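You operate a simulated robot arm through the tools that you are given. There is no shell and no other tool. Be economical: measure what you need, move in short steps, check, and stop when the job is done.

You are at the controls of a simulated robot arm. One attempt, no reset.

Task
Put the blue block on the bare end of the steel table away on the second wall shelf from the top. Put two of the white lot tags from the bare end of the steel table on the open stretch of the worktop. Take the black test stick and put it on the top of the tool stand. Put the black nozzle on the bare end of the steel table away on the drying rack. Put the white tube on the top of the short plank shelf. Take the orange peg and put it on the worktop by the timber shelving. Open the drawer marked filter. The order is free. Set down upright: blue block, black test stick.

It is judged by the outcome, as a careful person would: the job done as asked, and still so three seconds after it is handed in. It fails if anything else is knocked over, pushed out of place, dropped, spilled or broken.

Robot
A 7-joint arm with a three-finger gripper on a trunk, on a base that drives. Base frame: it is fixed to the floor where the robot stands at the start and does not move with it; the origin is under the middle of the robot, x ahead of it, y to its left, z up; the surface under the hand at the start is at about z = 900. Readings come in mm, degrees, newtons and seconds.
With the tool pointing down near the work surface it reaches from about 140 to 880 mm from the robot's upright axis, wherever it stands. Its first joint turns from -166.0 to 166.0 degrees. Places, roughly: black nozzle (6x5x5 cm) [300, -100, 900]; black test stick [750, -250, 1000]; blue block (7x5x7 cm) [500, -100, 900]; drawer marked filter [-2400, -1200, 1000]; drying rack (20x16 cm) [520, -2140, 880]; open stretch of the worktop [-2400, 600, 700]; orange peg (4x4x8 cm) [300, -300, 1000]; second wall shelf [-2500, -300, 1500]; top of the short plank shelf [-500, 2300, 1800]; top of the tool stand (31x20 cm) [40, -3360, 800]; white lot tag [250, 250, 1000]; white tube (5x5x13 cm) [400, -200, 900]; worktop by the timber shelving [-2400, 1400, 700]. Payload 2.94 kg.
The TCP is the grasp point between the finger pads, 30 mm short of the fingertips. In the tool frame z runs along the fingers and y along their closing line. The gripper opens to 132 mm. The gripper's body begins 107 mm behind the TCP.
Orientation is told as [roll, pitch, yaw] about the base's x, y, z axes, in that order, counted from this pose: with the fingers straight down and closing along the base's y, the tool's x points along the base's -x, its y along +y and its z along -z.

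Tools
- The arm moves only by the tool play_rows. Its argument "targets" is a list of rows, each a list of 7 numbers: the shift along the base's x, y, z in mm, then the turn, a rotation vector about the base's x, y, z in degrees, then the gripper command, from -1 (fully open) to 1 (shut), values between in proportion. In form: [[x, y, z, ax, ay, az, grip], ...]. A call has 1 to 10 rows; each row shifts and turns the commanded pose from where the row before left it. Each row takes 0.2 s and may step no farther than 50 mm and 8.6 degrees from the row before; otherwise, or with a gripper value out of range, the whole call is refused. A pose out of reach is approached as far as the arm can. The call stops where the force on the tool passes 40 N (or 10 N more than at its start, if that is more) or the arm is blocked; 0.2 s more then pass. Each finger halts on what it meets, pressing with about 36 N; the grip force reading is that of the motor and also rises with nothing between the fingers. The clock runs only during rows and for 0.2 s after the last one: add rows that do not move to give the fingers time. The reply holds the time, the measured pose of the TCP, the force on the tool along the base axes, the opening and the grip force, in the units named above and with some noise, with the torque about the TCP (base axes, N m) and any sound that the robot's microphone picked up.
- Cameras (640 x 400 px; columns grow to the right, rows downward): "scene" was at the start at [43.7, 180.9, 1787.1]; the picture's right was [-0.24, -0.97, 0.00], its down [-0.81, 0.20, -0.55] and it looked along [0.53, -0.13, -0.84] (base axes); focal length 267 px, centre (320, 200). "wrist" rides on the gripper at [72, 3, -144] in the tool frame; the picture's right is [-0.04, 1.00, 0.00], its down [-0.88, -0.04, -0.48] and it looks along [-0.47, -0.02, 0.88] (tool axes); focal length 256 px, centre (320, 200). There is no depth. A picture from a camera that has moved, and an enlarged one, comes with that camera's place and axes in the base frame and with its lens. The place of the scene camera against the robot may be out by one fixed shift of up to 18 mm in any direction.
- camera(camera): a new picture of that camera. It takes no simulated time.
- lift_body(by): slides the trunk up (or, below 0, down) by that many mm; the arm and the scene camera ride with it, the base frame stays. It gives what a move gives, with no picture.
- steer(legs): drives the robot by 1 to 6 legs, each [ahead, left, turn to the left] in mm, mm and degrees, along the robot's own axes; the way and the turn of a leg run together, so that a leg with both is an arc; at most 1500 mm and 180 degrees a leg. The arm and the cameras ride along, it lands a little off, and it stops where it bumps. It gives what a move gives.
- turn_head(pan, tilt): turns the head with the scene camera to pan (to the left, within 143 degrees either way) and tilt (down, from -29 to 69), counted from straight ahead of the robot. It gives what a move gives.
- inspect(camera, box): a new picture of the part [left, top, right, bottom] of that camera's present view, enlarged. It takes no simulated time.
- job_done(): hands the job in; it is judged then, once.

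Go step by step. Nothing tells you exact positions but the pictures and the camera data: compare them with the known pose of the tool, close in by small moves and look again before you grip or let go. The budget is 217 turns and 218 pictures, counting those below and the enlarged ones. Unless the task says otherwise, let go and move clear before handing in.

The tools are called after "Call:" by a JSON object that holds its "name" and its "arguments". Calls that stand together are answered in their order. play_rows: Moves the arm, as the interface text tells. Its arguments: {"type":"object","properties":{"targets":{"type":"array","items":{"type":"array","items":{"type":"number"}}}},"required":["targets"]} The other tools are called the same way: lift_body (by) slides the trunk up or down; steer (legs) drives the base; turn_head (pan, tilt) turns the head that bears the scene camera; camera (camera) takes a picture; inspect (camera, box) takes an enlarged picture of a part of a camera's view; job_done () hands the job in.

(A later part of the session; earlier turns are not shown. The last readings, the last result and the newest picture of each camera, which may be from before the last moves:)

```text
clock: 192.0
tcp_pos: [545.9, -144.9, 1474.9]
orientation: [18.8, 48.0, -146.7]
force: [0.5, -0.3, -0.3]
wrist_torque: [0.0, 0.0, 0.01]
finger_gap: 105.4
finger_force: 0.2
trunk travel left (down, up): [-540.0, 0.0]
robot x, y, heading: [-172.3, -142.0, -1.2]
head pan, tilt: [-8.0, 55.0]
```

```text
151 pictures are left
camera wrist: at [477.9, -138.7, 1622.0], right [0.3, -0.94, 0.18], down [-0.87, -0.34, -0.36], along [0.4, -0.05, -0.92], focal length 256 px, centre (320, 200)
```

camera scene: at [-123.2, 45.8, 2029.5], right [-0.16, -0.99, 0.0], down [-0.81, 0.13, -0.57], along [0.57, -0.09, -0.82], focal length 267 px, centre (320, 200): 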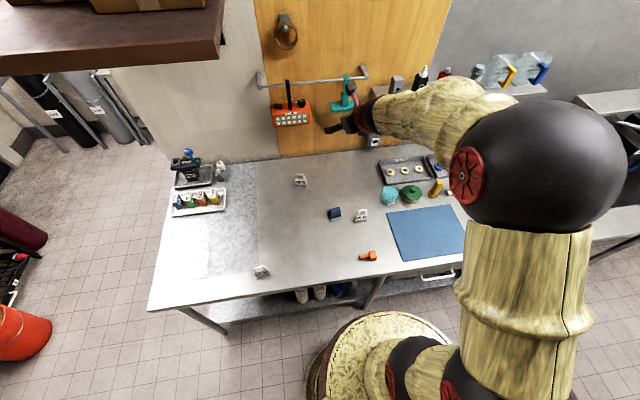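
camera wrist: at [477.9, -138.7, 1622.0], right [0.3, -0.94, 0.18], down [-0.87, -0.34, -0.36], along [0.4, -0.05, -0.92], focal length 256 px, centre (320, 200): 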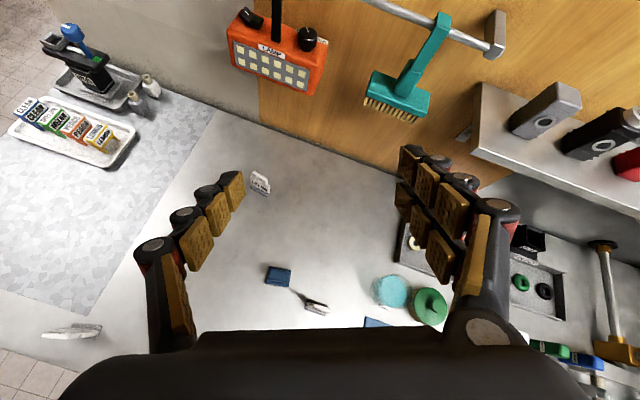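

Unflipped, no limits hit. Now I tilt it down to vertical.

Call:
{"name": "play_rows", "arguments": {"targets": [[-27, 0, -27, -1.3, 8.3, 0, -0.6], [-30, 0, -22, -1.3, 8.3, 0, -0.6], [-32, 0, -16, -1.3, 8.3, 0, -0.6], [-34, 0, -11, -1.3, 8.3, 0, -0.6], [-33, 0, -5, -1.3, 8.3, 0, -0.6], [-20, 0, -1, -1.3, 8.3, 0, -0.6]]}}

```text
clock: 193.4
tcp_pos: [369.5, -146.1, 1393.1]
orientation: [0.2, 0.1, -154.9]
force: [-0.4, -0.6, -0.6]
wrist_torque: [-0.01, 0.02, 0.0]
finger_gap: 105.5
finger_force: 0.2
trunk travel left (down, up): [-540.0, 0.0]
robot x, y, heading: [-173.5, -139.1, -1.1]
head pan, tilt: [-8.0, 55.0]
```

The tool is vertical again. I turn it back to yaw 0.

Call:
{"name": "play_rows", "arguments": {"targets": [[0, 0, 0, 0, 0, 8.5, -0.6], [0, 0, 0, 0, 0, 8.5, -0.6], [0, 0, 0, 0, 0, 8.5, -0.6], [0, 0, 0, 0, 0, 8.5, -0.6], [0, 0, 0, 0, 0, 8.5, -0.6], [0, 0, 0, 0, 0, 8.5, -0.6], [0, 0, 0, 0, 0, 8.5, -0.6], [0, 0, 0, 0, 0, 8.5, -0.6], [0, 0, 0, 0, 0, 8.5, -0.6], [0, 0, 0, 0, 0, 8.5, -0.6]]}}

```text
clock: 195.6
tcp_pos: [370.0, -146.0, 1394.0]
orientation: [0.3, 0.2, -69.7]
force: [-0.1, -0.5, 0.7]
wrist_torque: [-0.03, 0.0, 0.01]
finger_gap: 105.5
finger_force: 0.2
trunk travel left (down, up): [-540.0, 0.0]
robot x, y, heading: [-173.6, -141.8, -1.1]
head pan, tilt: [-8.0, 55.0]
```

Now I lower the trunk, turn to yaw -90 (closing along x, across the lying peg) and move above it.

Call:
{"name": "lift_body", "arguments": {"by": -240}}

Call:
{"name": "play_rows", "arguments": {"targets": [[-15, -29, 0, 0, 0, -8.0, -0.6], [-16, -30, 0, 0, 0, -8.0, -0.6], [-16, -30, 0, 0, 0, -4.3, -0.6], [-16, -30, -20, 0, 0, 0, -0.6], [0, 0, -40, 0, 0, 0, -0.6]]}}

Call:
{"name": "camera", "arguments": {"camera": "wrist"}}

Call:
{"name": "camera", "arguments": {"camera": "scene"}}

```text
clock: 198.1
tcp_pos: [370.7, -145.9, 1154.0]
orientation: [0.2, 0.3, -69.9]
force: [0.8, 0.5, 0.6]
wrist_torque: [-0.03, 0.03, 0.01]
finger_gap: 105.6
finger_force: 0.1
trunk travel left (down, up): [-300.0, 240.0]
robot x, y, heading: [-175.1, -139.8, -1.3]
head pan, tilt: [-8.0, 55.0]
```

```text
clock: 199.3
tcp_pos: [307.4, -267.3, 1093.5]
orientation: [0.1, 0.2, -90.3]
force: [0.1, 0.3, 0.5]
wrist_torque: [-0.01, 0.04, 0.03]
finger_gap: 105.4
finger_force: 0.0
trunk travel left (down, up): [-300.0, 240.0]
robot x, y, heading: [-173.9, -137.1, -1.1]
head pan, tilt: [-8.0, 55.0]
```

```text
150 pictures are left
camera wrist: at [311.5, -194.4, 1239.8], right [1.0, -0.05, 0.0], down [-0.04, -0.88, 0.47], along [-0.02, -0.47, -0.88], focal length 256 px, centre (320, 200)
```

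wrist: 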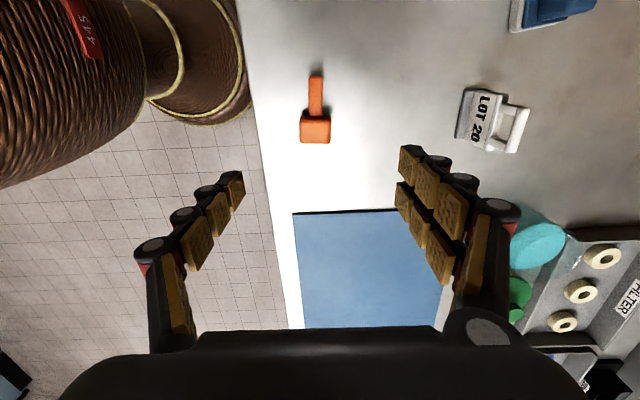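

```text
149 pictures are left
camera scene: at [-122.5, 45.6, 1789.4], right [-0.16, -0.99, 0.0], down [-0.81, 0.13, -0.57], along [0.57, -0.09, -0.82], focal length 267 px, centre (320, 200)
```

scene: 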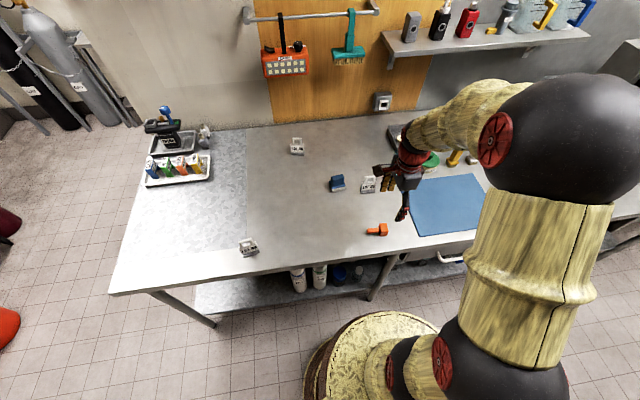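

The peg head is at about (303,-262). I descend and grip the head.

Call:
{"name": "play_rows", "arguments": {"targets": [[-4, 5, -40, 0, 0, 0, -0.3], [0, 0, -45, 0, 0, 0, -0.3], [0, 0, -45, 0, 0, 0, -0.3], [0, 0, -29, 0, 0, 0, -0.3], [0, 0, 0, 0, 0, 0, 1], [0, 0, 0, 0, 0, 0, 1], [0, 0, 0, 0, 0, 0, 1], [0, 0, 0, 0, 0, 0, 1], [0, 0, 0, 0, 0, 0, 1]]}}

Call:
{"name": "camera", "arguments": {"camera": "wrist"}}

```text
clock: 201.3
tcp_pos: [303.8, -260.0, 938.3]
orientation: [0.2, 0.3, -90.2]
force: [0.1, 0.0, 0.0]
wrist_torque: [0.01, 0.03, -0.04]
finger_gap: 36.5
finger_force: 30.3
trunk travel left (down, up): [-300.0, 240.0]
robot x, y, heading: [-175.7, -142.4, -0.9]
head pan, tilt: [-8.0, 55.0]
```

```text
148 pictures are left
camera wrist: at [307.0, -188.0, 1082.2], right [1.0, -0.05, 0.0], down [-0.04, -0.88, 0.47], along [-0.02, -0.47, -0.88], focal length 256 px, centre (320, 200)
```

wrist: 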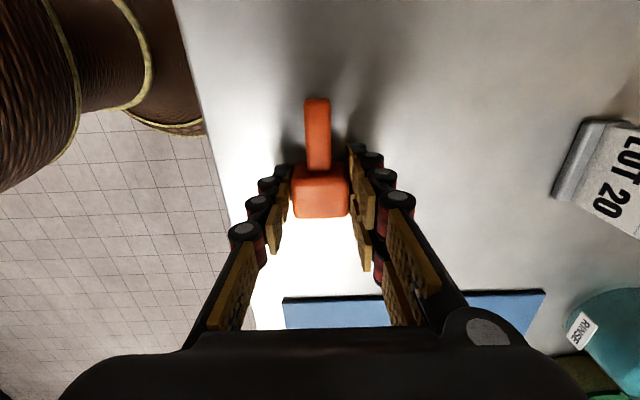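

Peg gripped at 36 mm. I lift and drive to the worktop by the timber shelving.

Call:
{"name": "play_rows", "arguments": {"targets": [[0, 0, 45, 0, 0, 0, 1], [0, 0, 45, 0, 0, 0, 1], [0, 0, 45, 0, 0, 0, 1], [0, 0, 45, 0, 0, 0, 1], [0, 0, 45, 0, 0, 0, 1]]}}

Call:
{"name": "steer", "arguments": {"legs": [[-450, 0, 0], [0, 0, 90], [1450, 0, 0], [0, 0, 90], [800, 0, 0]]}}

Call:
{"name": "turn_head", "arguments": {"pan": 0, "tilt": 35}}

Call:
{"name": "camera", "arguments": {"camera": "scene"}}

```text
clock: 202.5
tcp_pos: [305.3, -260.5, 1161.4]
orientation: [0.2, 0.2, -90.1]
force: [-0.4, -0.3, 0.2]
wrist_torque: [-0.01, -0.01, 0.0]
finger_gap: 36.7
finger_force: 35.4
trunk travel left (down, up): [-300.0, 240.0]
robot x, y, heading: [-172.1, -141.1, -1.2]
head pan, tilt: [-8.0, 55.0]
```

```text
clock: 223.6
tcp_pos: [-1881.1, 1490.0, 1161.3]
orientation: [0.1, 0.3, 88.7]
force: [0.1, -0.5, 0.0]
wrist_torque: [0.03, -0.05, 0.01]
finger_gap: 36.3
finger_force: 35.9
trunk travel left (down, up): [-300.0, 240.0]
robot x, y, heading: [-1402.4, 1362.3, 177.8]
head pan, tilt: [-8.0, 55.0]
```

```text
clock: 224.4
tcp_pos: [-1880.0, 1490.6, 1161.4]
orientation: [0.2, 0.3, 88.8]
force: [-0.1, 0.6, -0.4]
wrist_torque: [0.0, 0.01, -0.02]
finger_gap: 36.6
finger_force: 35.8
trunk travel left (down, up): [-300.0, 240.0]
robot x, y, heading: [-1404.6, 1365.0, 177.9]
head pan, tilt: [0.0, 35.0]
```

```text
147 pictures are left
camera scene: at [-1463.2, 1183.2, 1817.6], right [0.04, 1.0, 0.0], down [0.57, -0.02, -0.82], along [-0.82, 0.03, -0.57], focal length 267 px, centre (320, 200)
```

scene: 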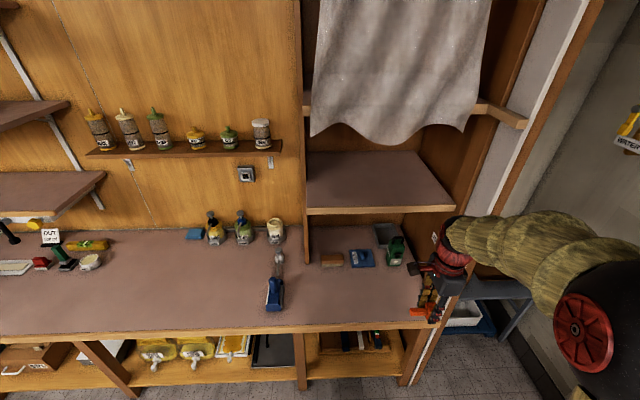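

The worktop area by the timber shelving looks clear around (-2290,1400). I drive closer and check.

Call:
{"name": "steer", "arguments": {"legs": [[320, 90, 2]]}}

Call:
{"name": "turn_head", "arguments": {"pan": -5, "tilt": 50}}

Call:
{"name": "camera", "arguments": {"camera": "scene"}}

Call:
{"name": "camera", "arguments": {"camera": "wrist"}}

```text
clock: 226.6
tcp_pos: [-2194.5, 1394.3, 1161.8]
orientation: [-0.3, 0.3, 90.4]
force: [0.6, -0.2, 0.4]
wrist_torque: [-0.01, -0.02, -0.04]
finger_gap: 36.8
finger_force: 36.1
trunk travel left (down, up): [-300.0, 240.0]
robot x, y, heading: [-1715.5, 1281.7, 179.8]
head pan, tilt: [0.0, 35.0]
stopped in leg 1: the force on the tool passed its limit at 47 N (the readings are from after the stop); the commanded pose is now the measured one
```

```text
clock: 227.4
tcp_pos: [-2196.3, 1393.6, 1160.9]
orientation: [-0.3, 0.3, 90.5]
force: [-0.2, 0.4, -0.2]
wrist_torque: [0.0, 0.02, 0.03]
finger_gap: 36.7
finger_force: 36.9
trunk travel left (down, up): [-300.0, 240.0]
robot x, y, heading: [-1718.0, 1280.1, 179.5]
head pan, tilt: [-5.0, 50.0]
```

```text
146 pictures are left
camera scene: at [-1760.1, 1106.1, 1796.0], right [0.09, 1.0, 0.0], down [0.76, -0.07, -0.64], along [-0.64, 0.06, -0.77], focal length 267 px, centre (320, 200)
```

scene: 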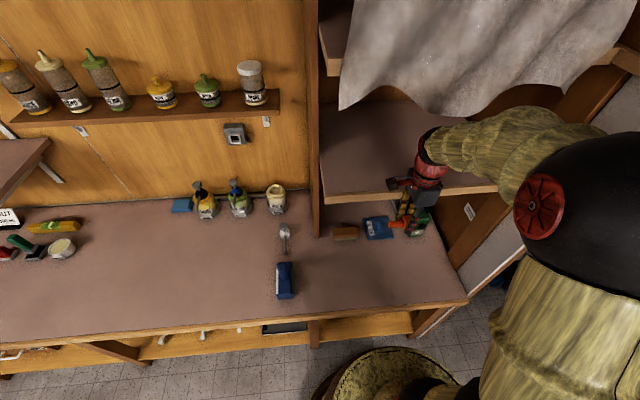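

```text
145 pictures are left
camera wrist: at [-2198.7, 1322.3, 1306.0], right [-1.0, 0.04, 0.0], down [0.03, 0.88, 0.47], along [0.02, 0.47, -0.88], focal length 256 px, centre (320, 200)
```

wrist: 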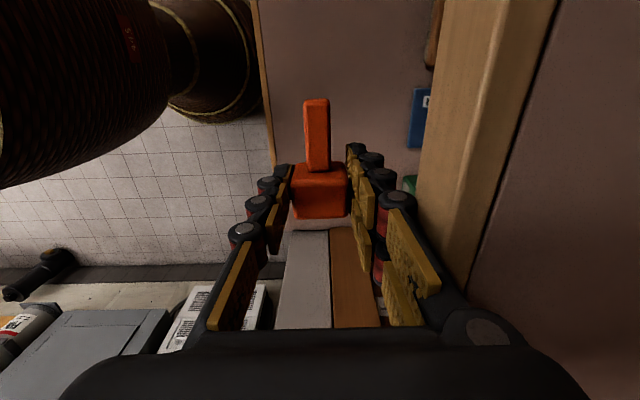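

The hand's side touched the front edge of the bay's shelf (z≈1215, x≈-2246); nothing seems moved. I pull back 65 mm and lower with the trunk in front of it.

Call:
{"name": "play_rows", "arguments": {"targets": [[35, -10, 0, 0, 0, 0, 1], [35, -20, 0, 0, 0, 0, 1], [0, 0, 0, 0, 0, 0, 1]]}}

Call:
{"name": "lift_body", "arguments": {"by": -300}}

Call:
{"name": "camera", "arguments": {"camera": "wrist"}}

Call:
{"name": "camera", "arguments": {"camera": "scene"}}

```text
clock: 228.2
tcp_pos: [-2124.7, 1362.1, 1161.7]
orientation: [-0.3, 0.3, 90.5]
force: [0.7, -0.7, 0.0]
wrist_torque: [-0.03, -0.01, 0.01]
finger_gap: 36.8
finger_force: 36.2
trunk travel left (down, up): [-300.0, 240.0]
robot x, y, heading: [-1716.3, 1277.8, 179.7]
head pan, tilt: [-5.0, 50.0]
```

```text
clock: 231.2
tcp_pos: [-2125.0, 1362.4, 862.3]
orientation: [-0.3, 0.2, 90.5]
force: [-0.1, 0.2, -0.8]
wrist_torque: [0.01, -0.01, -0.01]
finger_gap: 36.7
finger_force: 36.0
trunk travel left (down, up): [0.0, 540.0]
robot x, y, heading: [-1717.8, 1278.8, 179.7]
head pan, tilt: [-5.0, 50.0]
```

```text
144 pictures are left
camera wrist: at [-2128.8, 1291.6, 1007.1], right [-1.0, 0.04, 0.0], down [0.03, 0.88, 0.47], along [0.02, 0.47, -0.88], focal length 256 px, centre (320, 200)
```

wrist: 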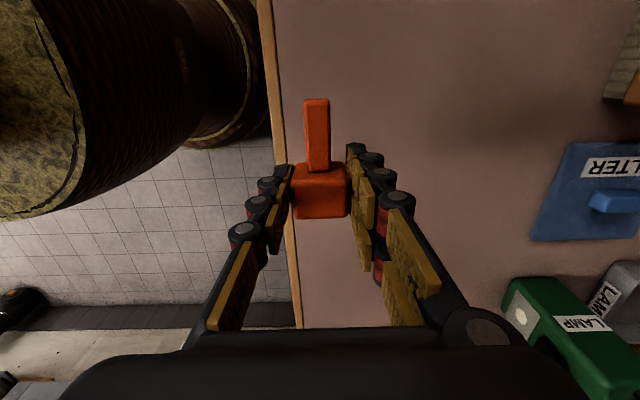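

```text
143 pictures are left
camera scene: at [-1759.9, 1106.1, 1496.1], right [0.09, 1.0, 0.0], down [0.76, -0.07, -0.64], along [-0.64, 0.06, -0.77], focal length 267 px, centre (320, 200)
```

scene: 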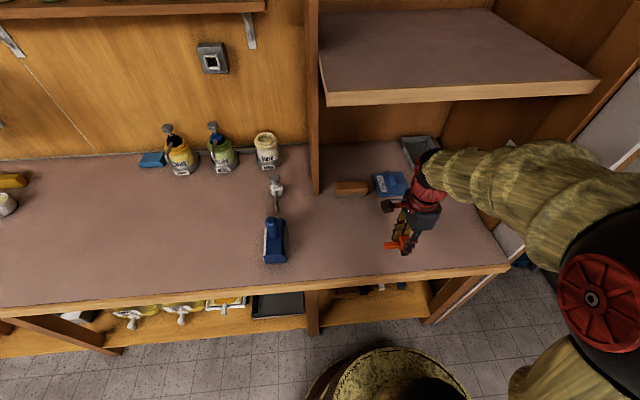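

Worktop is at about z=700, and the area below is clear. I shift 65 mm inward and lower.

Call:
{"name": "play_rows", "arguments": {"targets": [[-35, 0, 0, 0, 0, 0, 1], [-35, 0, 0, 0, 0, 0, 1], [0, 0, -40, 0, 0, 0, 1], [0, 0, -40, 0, 0, 0, 1], [0, 0, -10, 0, 0, 0, 1], [0, 0, -10, 0, 0, 0, 1], [0, 0, -6, 0, 0, 0, 1]]}}

Call:
{"name": "camera", "arguments": {"camera": "wrist"}}

```text
clock: 232.6
tcp_pos: [-2197.5, 1363.1, 770.2]
orientation: [0.0, 0.2, 90.5]
force: [8.3, -1.4, 17.5]
wrist_torque: [0.02, -0.34, -0.02]
finger_gap: 36.8
finger_force: 35.9
trunk travel left (down, up): [0.0, 540.0]
robot x, y, heading: [-1718.7, 1283.7, 179.6]
head pan, tilt: [-5.0, 50.0]
stopped in row 6: the force on the tool passed its limit at 70 N (the readings are from after the stop); the commanded pose is now the measured one
```

```text
142 pictures are left
camera wrist: at [-2199.6, 1291.3, 914.7], right [-1.0, 0.03, 0.0], down [0.03, 0.88, 0.47], along [0.01, 0.47, -0.88], focal length 256 px, centre (320, 200)
```

wrist: 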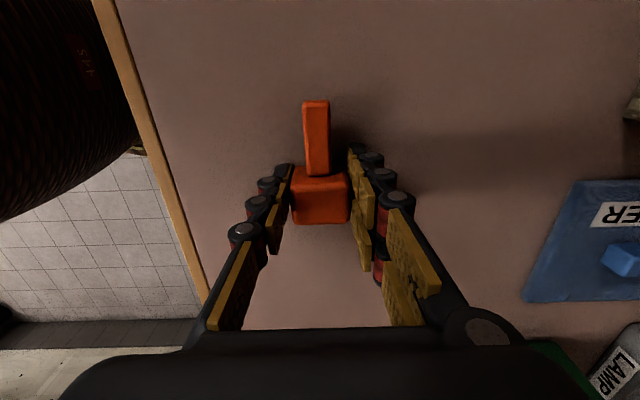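

Contact with the worktop (z≈732). I ease, release and rise.

Call:
{"name": "play_rows", "arguments": {"targets": [[0, 0, 1, 0, 0, 0, 1], [0, 0, 0, 0, 0, 0, 0.3], [0, 0, 0, 0, 0, 0, 0.1], [0, 0, 0, 0, 0, 0, 0.0], [0, 0, 0, 0, 0, 0, 0.0], [0, 0, 30, 0, 0, 0, 0], [15, 0, 40, 0, 0, 0, 0], [25, 0, 40, 0, 0, 0, 0], [25, 0, 40, 0, 0, 0, 0]]}}

Call:
{"name": "camera", "arguments": {"camera": "wrist"}}

Call:
{"name": "camera", "arguments": {"camera": "scene"}}

```text
clock: 234.6
tcp_pos: [-2134.9, 1362.4, 921.0]
orientation: [0.0, 0.3, 90.5]
force: [-0.6, 0.2, -0.2]
wrist_torque: [-0.04, -0.06, 0.0]
finger_gap: 65.7
finger_force: 0.0
trunk travel left (down, up): [0.0, 540.0]
robot x, y, heading: [-1716.7, 1284.0, 179.7]
head pan, tilt: [-5.0, 50.0]
```

```text
141 pictures are left
camera wrist: at [-2137.2, 1290.9, 1065.7], right [-1.0, 0.03, 0.0], down [0.03, 0.88, 0.47], along [0.02, 0.47, -0.88], focal length 256 px, centre (320, 200)
```

wrist: 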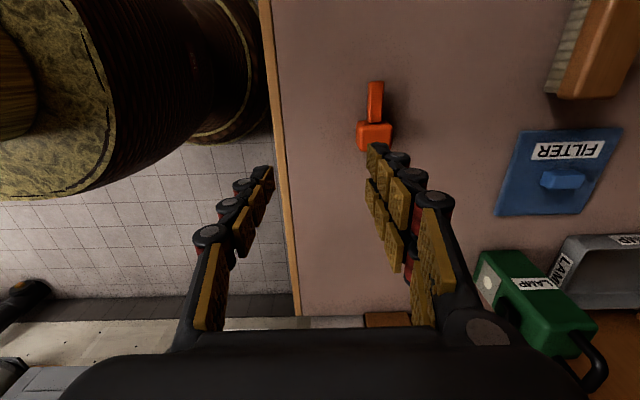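

```text
140 pictures are left
camera scene: at [-1760.3, 1106.1, 1496.0], right [0.09, 1.0, 0.0], down [0.76, -0.07, -0.64], along [-0.64, 0.06, -0.77], focal length 267 px, centre (320, 200)
```

scene: 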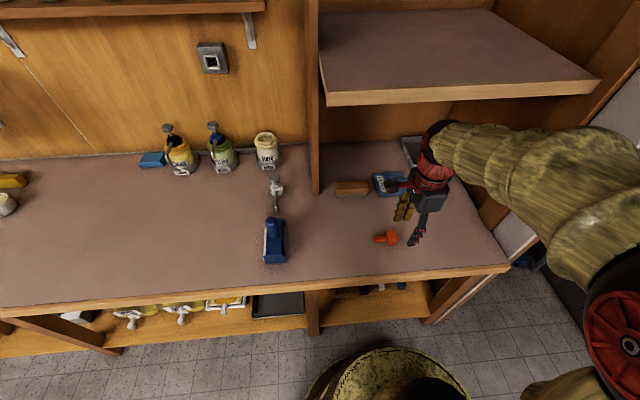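

The peg lies on the worktop by the shelving. Since I'm empty-handed on this side, I go to look at the filter drawer.

Call:
{"name": "lift_body", "arguments": {"by": 300}}

Call:
{"name": "steer", "arguments": {"legs": [[-350, 0, 0], [0, 1300, 0], [0, 1000, 0]]}}

Call:
{"name": "turn_head", "arguments": {"pan": 10, "tilt": 35}}

Call:
{"name": "camera", "arguments": {"camera": "scene"}}

```text
clock: 237.6
tcp_pos: [-2135.1, 1362.9, 1220.8]
orientation: [-0.1, 0.1, 90.5]
force: [-1.0, -0.9, 0.2]
wrist_torque: [0.0, 0.01, -0.02]
finger_gap: 65.9
finger_force: 0.0
trunk travel left (down, up): [-300.0, 240.0]
robot x, y, heading: [-1719.1, 1281.6, 179.6]
head pan, tilt: [-5.0, 50.0]
```

```text
clock: 250.8
tcp_pos: [-1818.2, -929.9, 1221.0]
orientation: [-0.1, 0.2, 89.3]
force: [-0.2, -0.9, 1.1]
wrist_torque: [0.01, -0.04, -0.02]
finger_gap: 66.2
finger_force: 0.0
trunk travel left (down, up): [-300.0, 240.0]
robot x, y, heading: [-1406.6, -1021.7, 178.6]
head pan, tilt: [-5.0, 50.0]
```

```text
clock: 251.6
tcp_pos: [-1819.2, -929.1, 1220.7]
orientation: [0.0, 0.2, 89.2]
force: [0.1, 0.1, 0.4]
wrist_torque: [-0.02, 0.02, 0.01]
finger_gap: 65.8
finger_force: 0.0
trunk travel left (down, up): [-300.0, 240.0]
robot x, y, heading: [-1400.6, -1022.4, 178.7]
head pan, tilt: [10.0, 35.0]
```

```text
139 pictures are left
camera scene: at [-1459.9, -1215.5, 1817.6], right [-0.15, 0.99, 0.0], down [0.57, 0.08, -0.82], along [-0.81, -0.12, -0.57], focal length 267 px, centre (320, 200)
```

scene: 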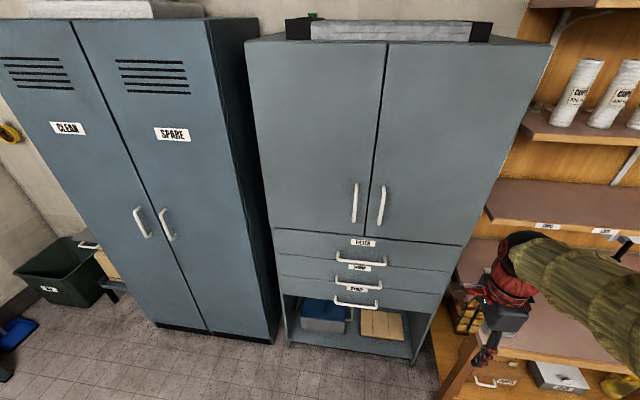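

Call:
{"name": "inspect", "arguments": {"camera": "scene", "box": [260, 220, 480, 320]}}

```text
2.91 times, centred on (370, 270) of scene
camera zoom: at [-1459.9, -1215.5, 1817.6], right [-0.15, 0.99, 0.0], down [0.57, 0.08, -0.82], along [-0.81, -0.12, -0.57], focal length 776 px, centre (174, -4)
```

zoom: 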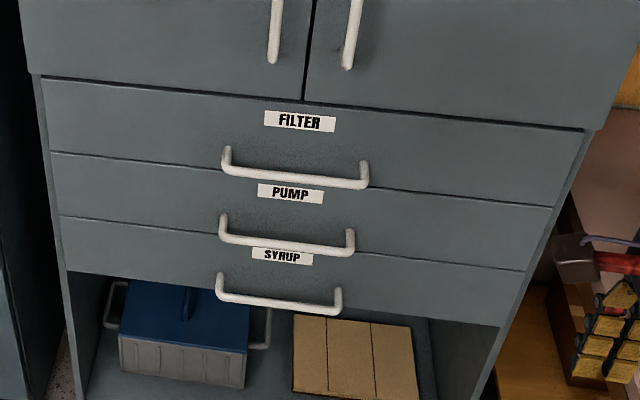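

The top drawer is FILTER, with a horizontal bar handle. I lower the trunk, and turn the tool to point straight at the cabinet with fingers closing vertically.

Call:
{"name": "lift_body", "arguments": {"by": -200}}

Call:
{"name": "inspect", "arguments": {"camera": "scene", "box": [260, 150, 480, 290]}}

Call:
{"name": "play_rows", "arguments": {"targets": [[-18, 0, 0, 0, 8.2, 0, 0], [-18, 0, 0, 0, 8.2, 0, 0], [-18, 0, 0, 0, 8.2, 0, 0], [-18, 0, 0, 0, 8.2, 0, 0], [-18, 0, 0, 0, 8.2, 0, 0], [-18, 0, 0, 0, 8.2, 0, 0], [-18, 0, 0, 0, 8.2, 0, 0]]}}

Call:
{"name": "camera", "arguments": {"camera": "scene"}}

```text
clock: 253.7
tcp_pos: [-1819.2, -928.8, 1021.8]
orientation: [0.0, 0.2, 89.2]
force: [0.2, -0.9, 0.9]
wrist_torque: [0.0, -0.03, -0.01]
finger_gap: 65.6
finger_force: 0.0
trunk travel left (down, up): [-100.0, 440.0]
robot x, y, heading: [-1402.6, -1024.5, 178.5]
head pan, tilt: [10.0, 35.0]
```

```text
2.86 times, centred on (370, 220) of scene
camera zoom: at [-1459.8, -1215.6, 1617.8], right [-0.15, 0.99, 0.0], down [0.57, 0.08, -0.82], along [-0.81, -0.12, -0.57], focal length 762 px, centre (177, 143)
```

zoom: 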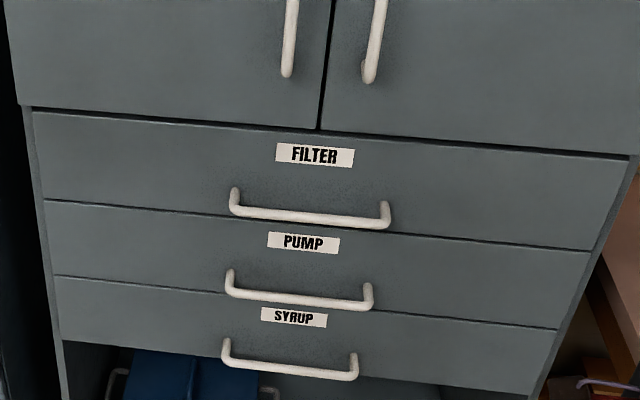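

```text
clock: 255.3
tcp_pos: [-1943.8, -930.7, 1025.1]
orientation: [57.9, 0.6, 89.6]
force: [1.8, -0.7, 0.5]
wrist_torque: [0.05, 0.07, -0.05]
finger_gap: 66.4
finger_force: 0.5
trunk travel left (down, up): [-100.0, 440.0]
robot x, y, heading: [-1402.8, -1021.9, 178.4]
head pan, tilt: [10.0, 35.0]
```

```text
136 pictures are left
camera scene: at [-1456.7, -1216.5, 1617.8], right [-0.15, 0.99, 0.0], down [0.57, 0.09, -0.82], along [-0.81, -0.12, -0.57], focal length 267 px, centre (320, 200)
```

scene: 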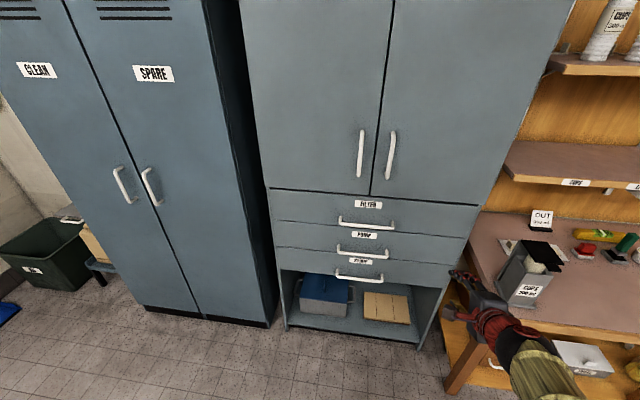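

Handle triangulated at about (-2222,-1159,987). I finish the tilt to horizontal and strafe in line with it.

Call:
{"name": "play_rows", "arguments": {"targets": [[-15, 0, -8, 0, 8.2, 0, 0], [-15, 0, -8, 0, 8.2, 0, 0], [-15, 0, -10, 0, 8.2, 0, 0], [-10, 0, -10, 0, 7.5, 0, 0]]}}

Call:
{"name": "steer", "arguments": {"legs": [[0, 225, 1.4]]}}

Call:
{"name": "camera", "arguments": {"camera": "wrist"}}

Call:
{"name": "camera", "arguments": {"camera": "scene"}}

```text
clock: 256.3
tcp_pos: [-1998.7, -929.2, 983.4]
orientation: [89.6, 0.8, 90.2]
force: [-0.5, -0.2, 1.0]
wrist_torque: [0.0, -0.08, 0.0]
finger_gap: 65.9
finger_force: 0.0
trunk travel left (down, up): [-100.0, 440.0]
robot x, y, heading: [-1404.5, -1021.1, 178.9]
head pan, tilt: [10.0, 35.0]
```

```text
clock: 258.1
tcp_pos: [-2003.7, -1171.2, 983.3]
orientation: [89.6, 0.8, 91.6]
force: [0.5, 0.8, 0.0]
wrist_torque: [-0.01, 0.01, 0.02]
finger_gap: 65.9
finger_force: 0.2
trunk travel left (down, up): [-100.0, 440.0]
robot x, y, heading: [-1407.3, -1247.0, 179.8]
head pan, tilt: [10.0, 35.0]
```

```text
135 pictures are left
camera wrist: at [-1858.7, -1238.7, 989.9], right [-0.01, 0.06, 1.0], down [0.45, 0.89, -0.05], along [-0.89, 0.45, -0.03], focal length 256 px, centre (320, 200)
```

wrist: 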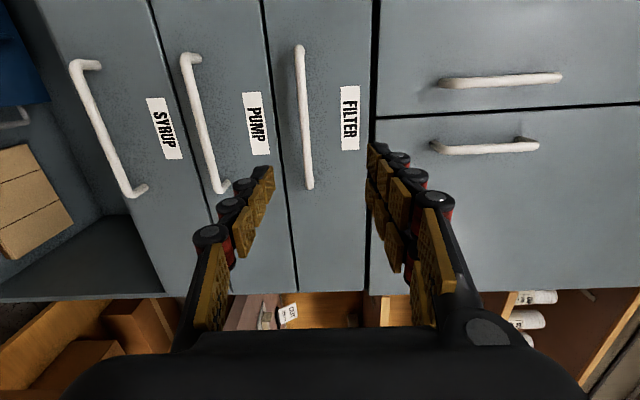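

```text
134 pictures are left
camera scene: at [-1457.9, -1443.5, 1617.8], right [-0.17, 0.99, 0.0], down [0.57, 0.1, -0.82], along [-0.81, -0.14, -0.57], focal length 267 px, centre (320, 200)
```

scene: 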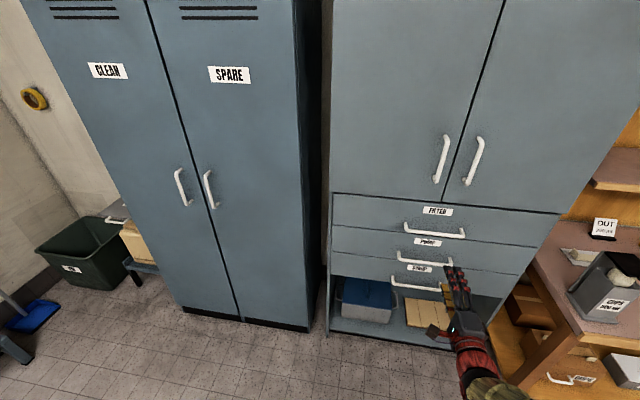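

The handle lies about 20 mm lower than my fingers' middle. I drive 130 mm closer and lower slightly, then look again.

Call:
{"name": "steer", "arguments": {"legs": [[130, 0, 0]]}}

Call:
{"name": "play_rows", "arguments": {"targets": [[0, 0, -18, 0, 0, -1.5, 0], [0, 0, 0, 0, 0, 0, 0]]}}

Call:
{"name": "camera", "arguments": {"camera": "wrist"}}

```text
clock: 259.3
tcp_pos: [-2133.2, -1170.5, 982.3]
orientation: [89.5, 0.8, 91.6]
force: [0.7, -1.0, 1.0]
wrist_torque: [-0.02, -0.01, -0.01]
finger_gap: 66.1
finger_force: 0.1
trunk travel left (down, up): [-100.0, 440.0]
robot x, y, heading: [-1532.2, -1245.7, 180.1]
head pan, tilt: [10.0, 35.0]
```

```text
clock: 259.9
tcp_pos: [-2133.2, -1171.4, 965.4]
orientation: [89.5, 0.7, 90.1]
force: [0.6, 0.1, -0.7]
wrist_torque: [0.0, 0.01, 0.0]
finger_gap: 65.9
finger_force: 0.0
trunk travel left (down, up): [-100.0, 440.0]
robot x, y, heading: [-1532.1, -1247.8, 179.9]
head pan, tilt: [10.0, 35.0]
```

```text
133 pictures are left
camera wrist: at [-1990.5, -1242.8, 972.5], right [-0.01, 0.06, 1.0], down [0.47, 0.88, -0.05], along [-0.88, 0.47, -0.03], focal length 256 px, centre (320, 200)
```

wrist: 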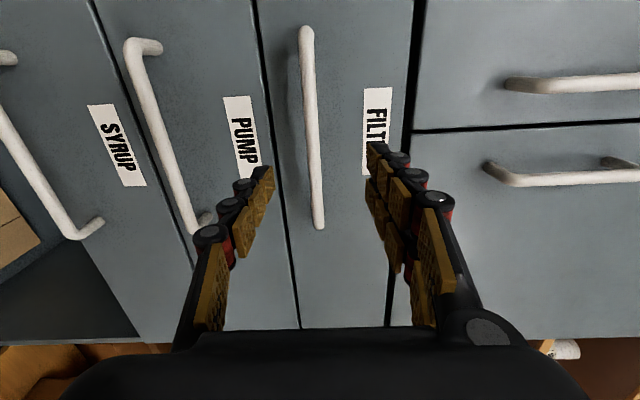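

Bar at about (-2227,-1176,961). I advance so it sits between the pads, and grip it.

Call:
{"name": "play_rows", "arguments": {"targets": [[-30, -3, -3, 0, 0, 0, 0], [-30, 0, 0, 0, 0, 0, 0], [-20, 0, 0, 0, 0, 0, 0], [0, 0, 0, 0, 0, 0, 0]]}}

Call:
{"name": "camera", "arguments": {"camera": "wrist"}}

```text
clock: 260.9
tcp_pos: [-2210.4, -1164.4, 961.1]
orientation: [89.4, 0.8, 90.6]
force: [0.2, 0.4, 0.4]
wrist_torque: [0.0, -0.01, 0.04]
finger_gap: 65.9
finger_force: 0.2
out of reach, approached as far as the arm can: row 2, 3
trunk travel left (down, up): [-100.0, 440.0]
robot x, y, heading: [-1535.5, -1242.7, 180.0]
head pan, tilt: [10.0, 35.0]
```

```text
132 pictures are left
camera wrist: at [-2066.4, -1234.7, 967.8], right [-0.01, 0.06, 1.0], down [0.47, 0.88, -0.04], along [-0.88, 0.47, -0.04], focal length 256 px, centre (320, 200)
```

wrist: 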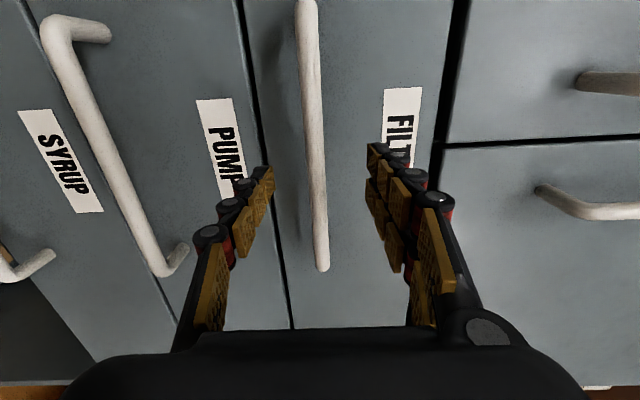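

The bar lies between the pads. I close on it.

Call:
{"name": "play_rows", "arguments": {"targets": [[0, 0, 0, 0, 0, 0, 1], [0, 0, 0, 0, 0, 0, 1], [0, 0, 0, 0, 0, 0, 1], [0, 0, 0, 0, 0, 0, 1], [0, 0, 0, 0, 0, 0, 1]]}}

Call:
{"name": "camera", "arguments": {"camera": "wrist"}}

```text
clock: 262.1
tcp_pos: [-2210.7, -1165.2, 962.0]
orientation: [89.5, 0.9, 90.6]
force: [-0.1, -0.6, 0.8]
wrist_torque: [-0.01, -0.02, 0.0]
finger_gap: 0.1
finger_force: 17.3
trunk travel left (down, up): [-100.0, 440.0]
robot x, y, heading: [-1534.4, -1249.6, 180.0]
head pan, tilt: [10.0, 35.0]
```

```text
131 pictures are left
camera wrist: at [-2066.1, -1234.7, 967.9], right [-0.01, 0.06, 1.0], down [0.47, 0.88, -0.04], along [-0.88, 0.47, -0.04], focal length 256 px, centre (320, 200)
```

wrist: 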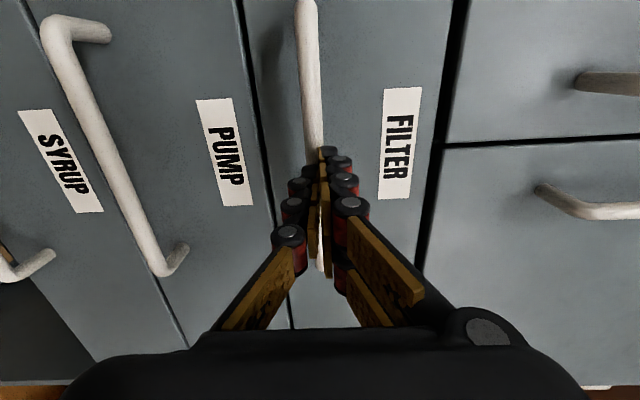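

Missed: the bar is a bit further (x≈-2248). I reopen, drive 30 mm forward and try again.

Call:
{"name": "play_rows", "arguments": {"targets": [[0, 0, 0, 0, 0, 0, 0], [0, 0, 0, 0, 0, 0, 0], [0, 0, 0, 0, 0, 0, 0], [0, 0, 0, 0, 0, 0, 0]]}}

Call:
{"name": "steer", "arguments": {"legs": [[28, 0, 0]]}}

Call:
{"name": "camera", "arguments": {"camera": "wrist"}}

```text
clock: 263.1
tcp_pos: [-2211.8, -1164.1, 962.0]
orientation: [89.3, 0.8, 90.6]
force: [-0.7, -0.7, -0.5]
wrist_torque: [0.0, -0.01, 0.03]
finger_gap: 66.0
finger_force: 0.1
trunk travel left (down, up): [-100.0, 440.0]
robot x, y, heading: [-1534.7, -1245.9, 180.1]
head pan, tilt: [10.0, 35.0]
```

```text
clock: 263.9
tcp_pos: [-2238.7, -1164.4, 960.0]
orientation: [89.4, 0.7, 90.6]
force: [0.2, 0.8, 0.4]
wrist_torque: [0.0, 0.0, 0.01]
finger_gap: 66.0
finger_force: 0.1
trunk travel left (down, up): [-100.0, 440.0]
robot x, y, heading: [-1566.1, -1244.0, 180.0]
head pan, tilt: [10.0, 35.0]
```

```text
130 pictures are left
camera wrist: at [-2093.6, -1234.6, 968.0], right [-0.01, 0.06, 1.0], down [0.47, 0.88, -0.04], along [-0.88, 0.47, -0.04], focal length 256 px, centre (320, 200)
```

wrist: 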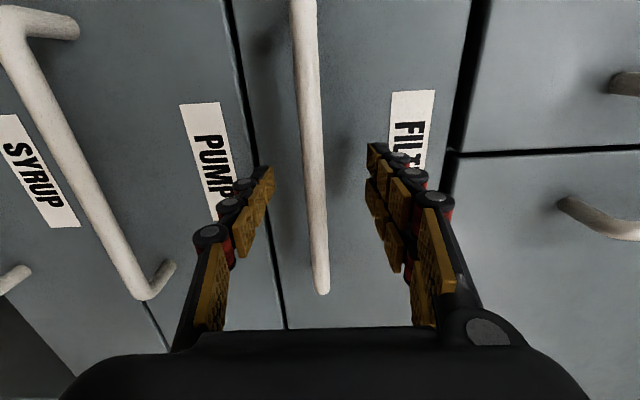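

Call:
{"name": "play_rows", "arguments": {"targets": [[0, 0, 0, 0, 0, 0, 1], [0, 0, 0, 0, 0, 0, 1], [0, 0, 0, 0, 0, 0, 1], [0, 0, 0, 0, 0, 0, 1], [0, 0, 0, 0, 0, 0, 1]]}}

Call:
{"name": "camera", "arguments": {"camera": "wrist"}}

```text
clock: 265.1
tcp_pos: [-2238.0, -1164.2, 957.7]
orientation: [89.1, 0.8, 90.6]
force: [1.0, 1.1, -11.8]
wrist_torque: [0.57, -0.12, -0.12]
finger_gap: 13.3
finger_force: 27.8
trunk travel left (down, up): [-100.0, 440.0]
robot x, y, heading: [-1560.9, -1245.1, 179.7]
head pan, tilt: [10.0, 35.0]
```

```text
129 pictures are left
camera wrist: at [-2093.5, -1234.6, 965.6], right [-0.02, 0.06, 1.0], down [0.47, 0.88, -0.04], along [-0.88, 0.47, -0.04], focal length 256 px, centre (320, 200)
```

wrist: 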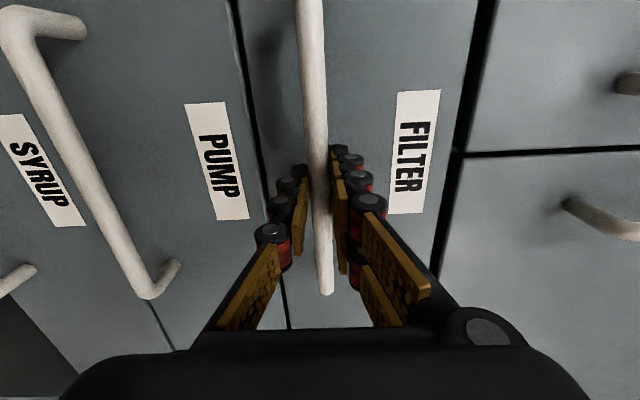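

Bar gripped (13 mm). I pull by driving back.

Call:
{"name": "steer", "arguments": {"legs": [[-60, 0, 0], [-120, 0, 0]]}}

Call:
{"name": "camera", "arguments": {"camera": "scene"}}

```text
clock: 267.0
tcp_pos: [-2056.9, -1164.6, 958.0]
orientation: [89.1, 0.8, 90.6]
force: [0.6, 3.7, -27.8]
wrist_torque: [0.7, -0.28, -0.07]
finger_gap: 12.7
finger_force: 39.4
trunk travel left (down, up): [-100.0, 440.0]
robot x, y, heading: [-1380.9, -1247.3, 179.8]
head pan, tilt: [10.0, 35.0]
```

```text
128 pictures are left
camera scene: at [-1435.3, -1443.5, 1617.6], right [-0.17, 0.99, 0.0], down [0.57, 0.1, -0.82], along [-0.81, -0.14, -0.57], focal length 267 px, centre (320, 200)
```

scene: 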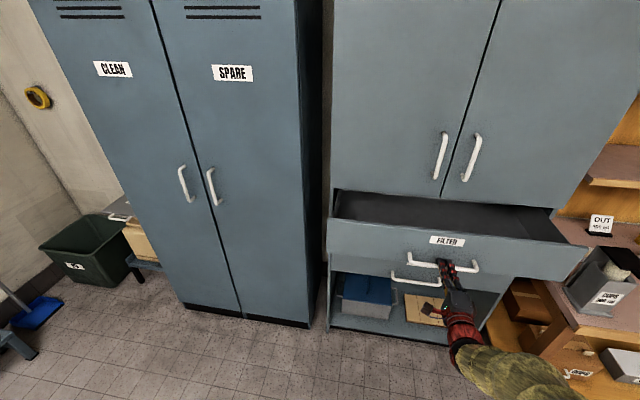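

The drawer is opening well (≈180 mm). I pull another 80 mm.

Call:
{"name": "steer", "arguments": {"legs": [[-80, 0, 0]]}}

Call:
{"name": "camera", "arguments": {"camera": "scene"}}

```text
clock: 268.0
tcp_pos: [-1976.7, -1165.3, 958.1]
orientation: [89.0, 0.8, 90.6]
force: [1.6, 2.5, -7.3]
wrist_torque: [0.76, -0.09, -0.11]
finger_gap: 12.8
finger_force: 39.2
trunk travel left (down, up): [-100.0, 440.0]
robot x, y, heading: [-1303.4, -1246.4, 179.9]
head pan, tilt: [10.0, 35.0]
```

```text
127 pictures are left
camera scene: at [-1354.3, -1443.8, 1617.7], right [-0.17, 0.99, 0.0], down [0.57, 0.1, -0.82], along [-0.81, -0.14, -0.57], focal length 267 px, centre (320, 200)
```

scene: 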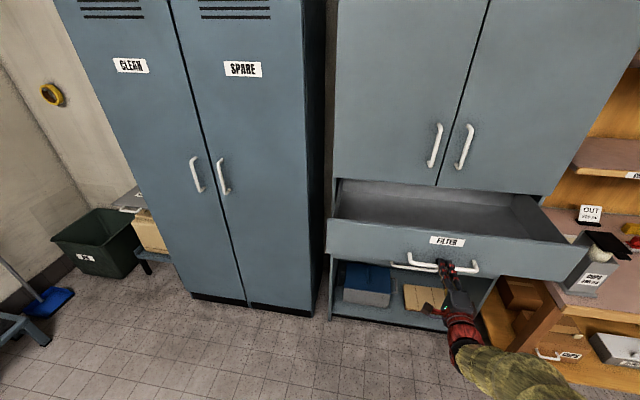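

The FILTER drawer is open about 260 mm. I release and back away.

Call:
{"name": "play_rows", "arguments": {"targets": [[0, 0, 0, 0, 0, 0, 0.5], [0, 0, 0, 0, 0, 0, 0.2], [0, 0, 0, 0, 0, 0, 0], [0, 0, 0, 0, 0, 0, 0]]}}

Call:
{"name": "steer", "arguments": {"legs": [[-250, 0, 0]]}}

Call:
{"name": "camera", "arguments": {"camera": "scene"}}

```text
clock: 269.0
tcp_pos: [-1974.9, -1164.3, 958.8]
orientation: [89.2, 0.9, 90.7]
force: [0.2, 0.2, 0.0]
wrist_torque: [-0.01, 0.04, 0.0]
finger_gap: 66.1
finger_force: 0.1
trunk travel left (down, up): [-100.0, 440.0]
robot x, y, heading: [-1304.9, -1252.7, 180.2]
head pan, tilt: [10.0, 35.0]
```

```text
clock: 270.8
tcp_pos: [-1725.6, -1166.9, 959.6]
orientation: [89.0, 0.9, 90.8]
force: [-0.2, 0.5, 0.1]
wrist_torque: [0.01, 0.04, 0.04]
finger_gap: 66.0
finger_force: 0.0
trunk travel left (down, up): [-100.0, 440.0]
robot x, y, heading: [-1050.2, -1249.2, 179.9]
head pan, tilt: [10.0, 35.0]
```

```text
126 pictures are left
camera scene: at [-1103.0, -1444.5, 1617.7], right [-0.17, 0.98, 0.0], down [0.57, 0.1, -0.82], along [-0.81, -0.14, -0.57], focal length 267 px, centre (320, 200)
```

scene: 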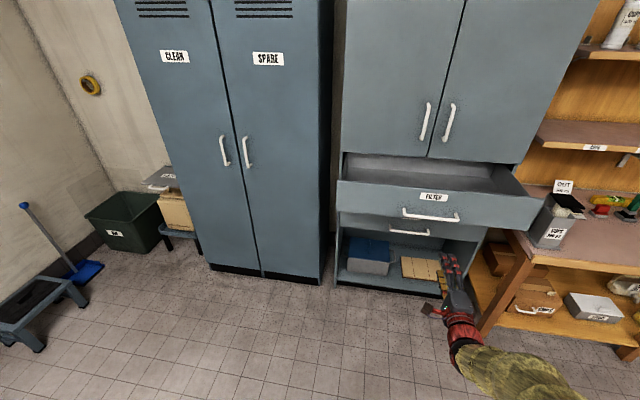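

Drawer done. I fold the arm back to vertical and return to the steel table for a lot tag.

Call:
{"name": "play_rows", "arguments": {"targets": [[20, 0, 25, 0, -8.4, 0, -0.4], [20, 0, 25, 0, -8.4, 0, -0.4], [20, 0, 20, 0, -8.4, 0, -0.4], [20, 0, 20, 0, -8.4, 0, -0.4], [20, 0, 10, 0, -8.4, 0, -0.4], [20, 0, 0, 0, -8.4, 0, -0.4], [20, 0, 0, 0, -8.4, 0, -0.4], [20, 0, 0, 0, -8.4, 0, -0.4], [20, 0, 0, 0, -8.4, 0, -0.4], [20, 0, 0, 0, -8.4, 0, -0.4]]}}

```text
clock: 273.0
tcp_pos: [-1523.8, -1166.0, 1058.3]
orientation: [5.0, 0.7, 89.2]
force: [0.1, -0.3, 0.6]
wrist_torque: [0.01, -0.01, 0.01]
finger_gap: 92.5
finger_force: 0.0
trunk travel left (down, up): [-100.0, 440.0]
robot x, y, heading: [-1050.3, -1250.6, 180.2]
head pan, tilt: [10.0, 35.0]
```

Call:
{"name": "play_rows", "arguments": {"targets": [[0, 0, 0, 0, -5, 0, -0.4], [0, 0, 10, 0, 0, 8.5, -0.4], [0, 0, 10, 0, 0, 8.5, -0.4], [0, 0, 10, 0, 0, 8.5, -0.4], [0, 0, 0, 0, 0, 8.5, -0.4], [0, 0, 0, 0, 0, 8.5, -0.4], [0, 0, 0, 0, 0, 8.5, -0.4], [0, 0, 0, 0, 0, 8.5, -0.4], [0, 0, 0, 0, 0, 8.5, -0.4], [0, 0, 0, 0, 0, 8.5, -0.4]]}}

Call:
{"name": "lift_body", "arguments": {"by": 200}}

Call:
{"name": "steer", "arguments": {"legs": [[0, 0, -180], [800, 0, 0], [0, 1380, 0], [180, 0, 0]]}}

Call:
{"name": "turn_head", "arguments": {"pan": -5, "tilt": 55}}

Call:
{"name": "camera", "arguments": {"camera": "scene"}}

Call:
{"name": "camera", "arguments": {"camera": "wrist"}}

```text
clock: 275.2
tcp_pos: [-1525.9, -1166.0, 1089.2]
orientation: [0.1, 0.7, 165.9]
force: [-0.1, 0.1, 0.4]
wrist_torque: [0.0, 0.01, 0.01]
finger_gap: 92.3
finger_force: 0.0
trunk travel left (down, up): [-100.0, 440.0]
robot x, y, heading: [-1046.6, -1246.9, 179.9]
head pan, tilt: [10.0, 35.0]
```

```text
clock: 277.4
tcp_pos: [-1525.5, -1166.8, 1287.8]
orientation: [0.1, 0.7, 165.7]
force: [-0.3, 1.2, -0.5]
wrist_torque: [-0.01, 0.02, -0.04]
finger_gap: 92.3
finger_force: 0.0
trunk travel left (down, up): [-300.0, 240.0]
robot x, y, heading: [-1051.5, -1251.0, 180.1]
head pan, tilt: [10.0, 35.0]
```

```text
clock: 296.8
tcp_pos: [439.0, 32.5, 1287.8]
orientation: [0.1, 0.9, -15.4]
force: [0.4, 0.1, -0.7]
wrist_torque: [-0.02, 0.05, 0.03]
finger_gap: 92.3
finger_force: 0.0
trunk travel left (down, up): [-300.0, 240.0]
robot x, y, heading: [-34.6, 125.0, -1.4]
head pan, tilt: [10.0, 35.0]
```

```text
clock: 297.7
tcp_pos: [438.2, 31.8, 1288.2]
orientation: [0.1, 0.6, -15.4]
force: [0.0, -0.1, 0.1]
wrist_torque: [0.0, 0.01, 0.01]
finger_gap: 92.4
finger_force: 0.0
trunk travel left (down, up): [-300.0, 240.0]
robot x, y, heading: [-32.4, 123.9, -1.2]
head pan, tilt: [-5.0, 55.0]
```

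```text
125 pictures are left
camera scene: at [15.6, 314.0, 1789.5], right [-0.11, -0.99, 0.0], down [-0.81, 0.09, -0.57], along [0.57, -0.06, -0.82], focal length 267 px, centre (320, 200)
```

scene: 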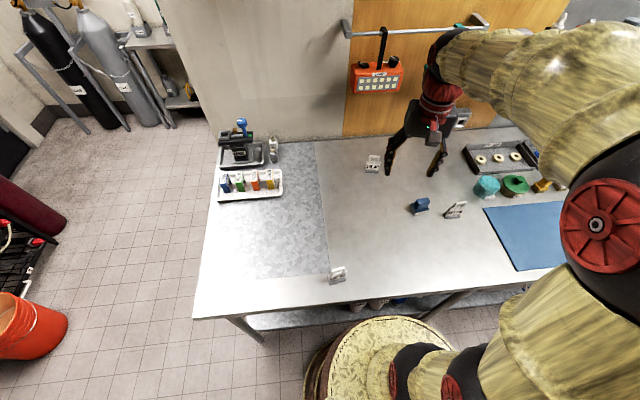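

```text
124 pictures are left
camera wrist: at [370.4, 53.9, 1434.4], right [0.31, 0.95, 0.0], down [0.84, -0.27, 0.46], along [0.44, -0.14, -0.89], focal length 256 px, centre (320, 200)
```

wrist: 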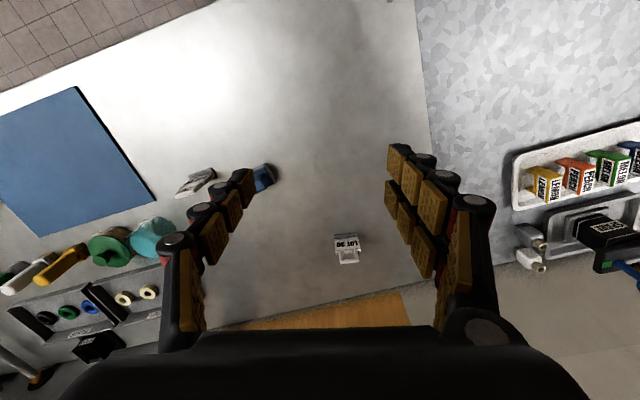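

LOT 30 is at about (753,0) and LOT 46 at (313,224). I go above LOT 30 first.

Call:
{"name": "play_rows", "arguments": {"targets": [[43, -4, -20, 0, 0, 4, -0.4], [43, -4, -20, 0, 0, 4, -0.4], [43, -4, -20, 0, 0, 1.4, -0.4], [43, -4, -20, 0, 0, 0, -0.4], [43, -4, -20, 0, 0, 0, -0.4], [43, -4, -20, 0, 0, 0, -0.4], [43, -4, -20, 0, 0, 0, -0.4], [0, 0, -40, 0, 0, 0, -0.4]]}}

Call:
{"name": "camera", "arguments": {"camera": "wrist"}}

```text
clock: 299.5
tcp_pos: [741.8, 4.6, 1109.0]
orientation: [0.1, 0.7, -5.9]
force: [0.0, -0.6, -0.6]
wrist_torque: [0.04, 0.02, 0.02]
finger_gap: 92.6
finger_force: 0.0
trunk travel left (down, up): [-300.0, 240.0]
robot x, y, heading: [-35.7, 124.4, -1.3]
head pan, tilt: [-5.0, 55.0]
```

```text
123 pictures are left
camera wrist: at [672.3, 15.4, 1254.3], right [0.15, 0.99, 0.0], down [0.88, -0.13, 0.47], along [0.46, -0.07, -0.89], focal length 256 px, centre (320, 200)
```

wrist: 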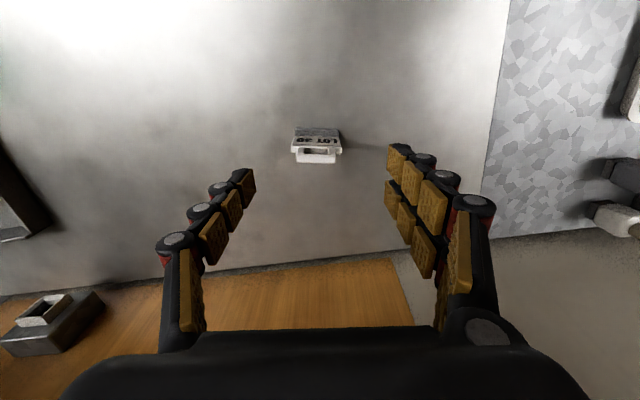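

Tag 30 is at about (749,-1). I descend and grip its body.

Call:
{"name": "play_rows", "arguments": {"targets": [[7, -6, -40, 0, 0, 0, -0.4], [0, 0, -45, 0, 0, 0, -0.4], [0, 0, -45, 0, 0, 0, -0.4], [0, 0, -32, 0, 0, 0, -0.4], [0, 0, 0, 0, 0, 0, 1], [0, 0, 0, 0, 0, 0, 1], [0, 0, 0, 0, 0, 0, 1], [0, 0, 0, 0, 0, 0, 1]]}}

Call:
{"name": "camera", "arguments": {"camera": "wrist"}}

```text
clock: 301.3
tcp_pos: [746.0, -0.7, 945.3]
orientation: [0.0, 0.8, -6.0]
force: [-0.4, 0.2, -0.3]
wrist_torque: [-0.02, 0.0, -0.02]
finger_gap: 58.4
finger_force: 30.7
trunk travel left (down, up): [-300.0, 240.0]
robot x, y, heading: [-33.7, 118.2, -1.2]
head pan, tilt: [-5.0, 55.0]
```

```text
122 pictures are left
camera wrist: at [676.4, 9.2, 1090.9], right [0.15, 0.99, 0.0], down [0.88, -0.13, 0.46], along [0.46, -0.07, -0.89], focal length 256 px, centre (320, 200)
```

wrist: 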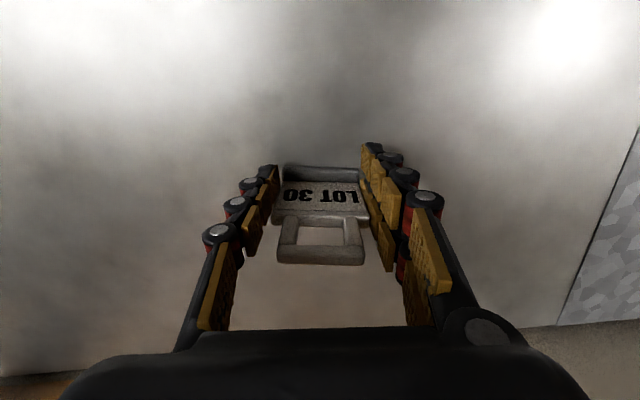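

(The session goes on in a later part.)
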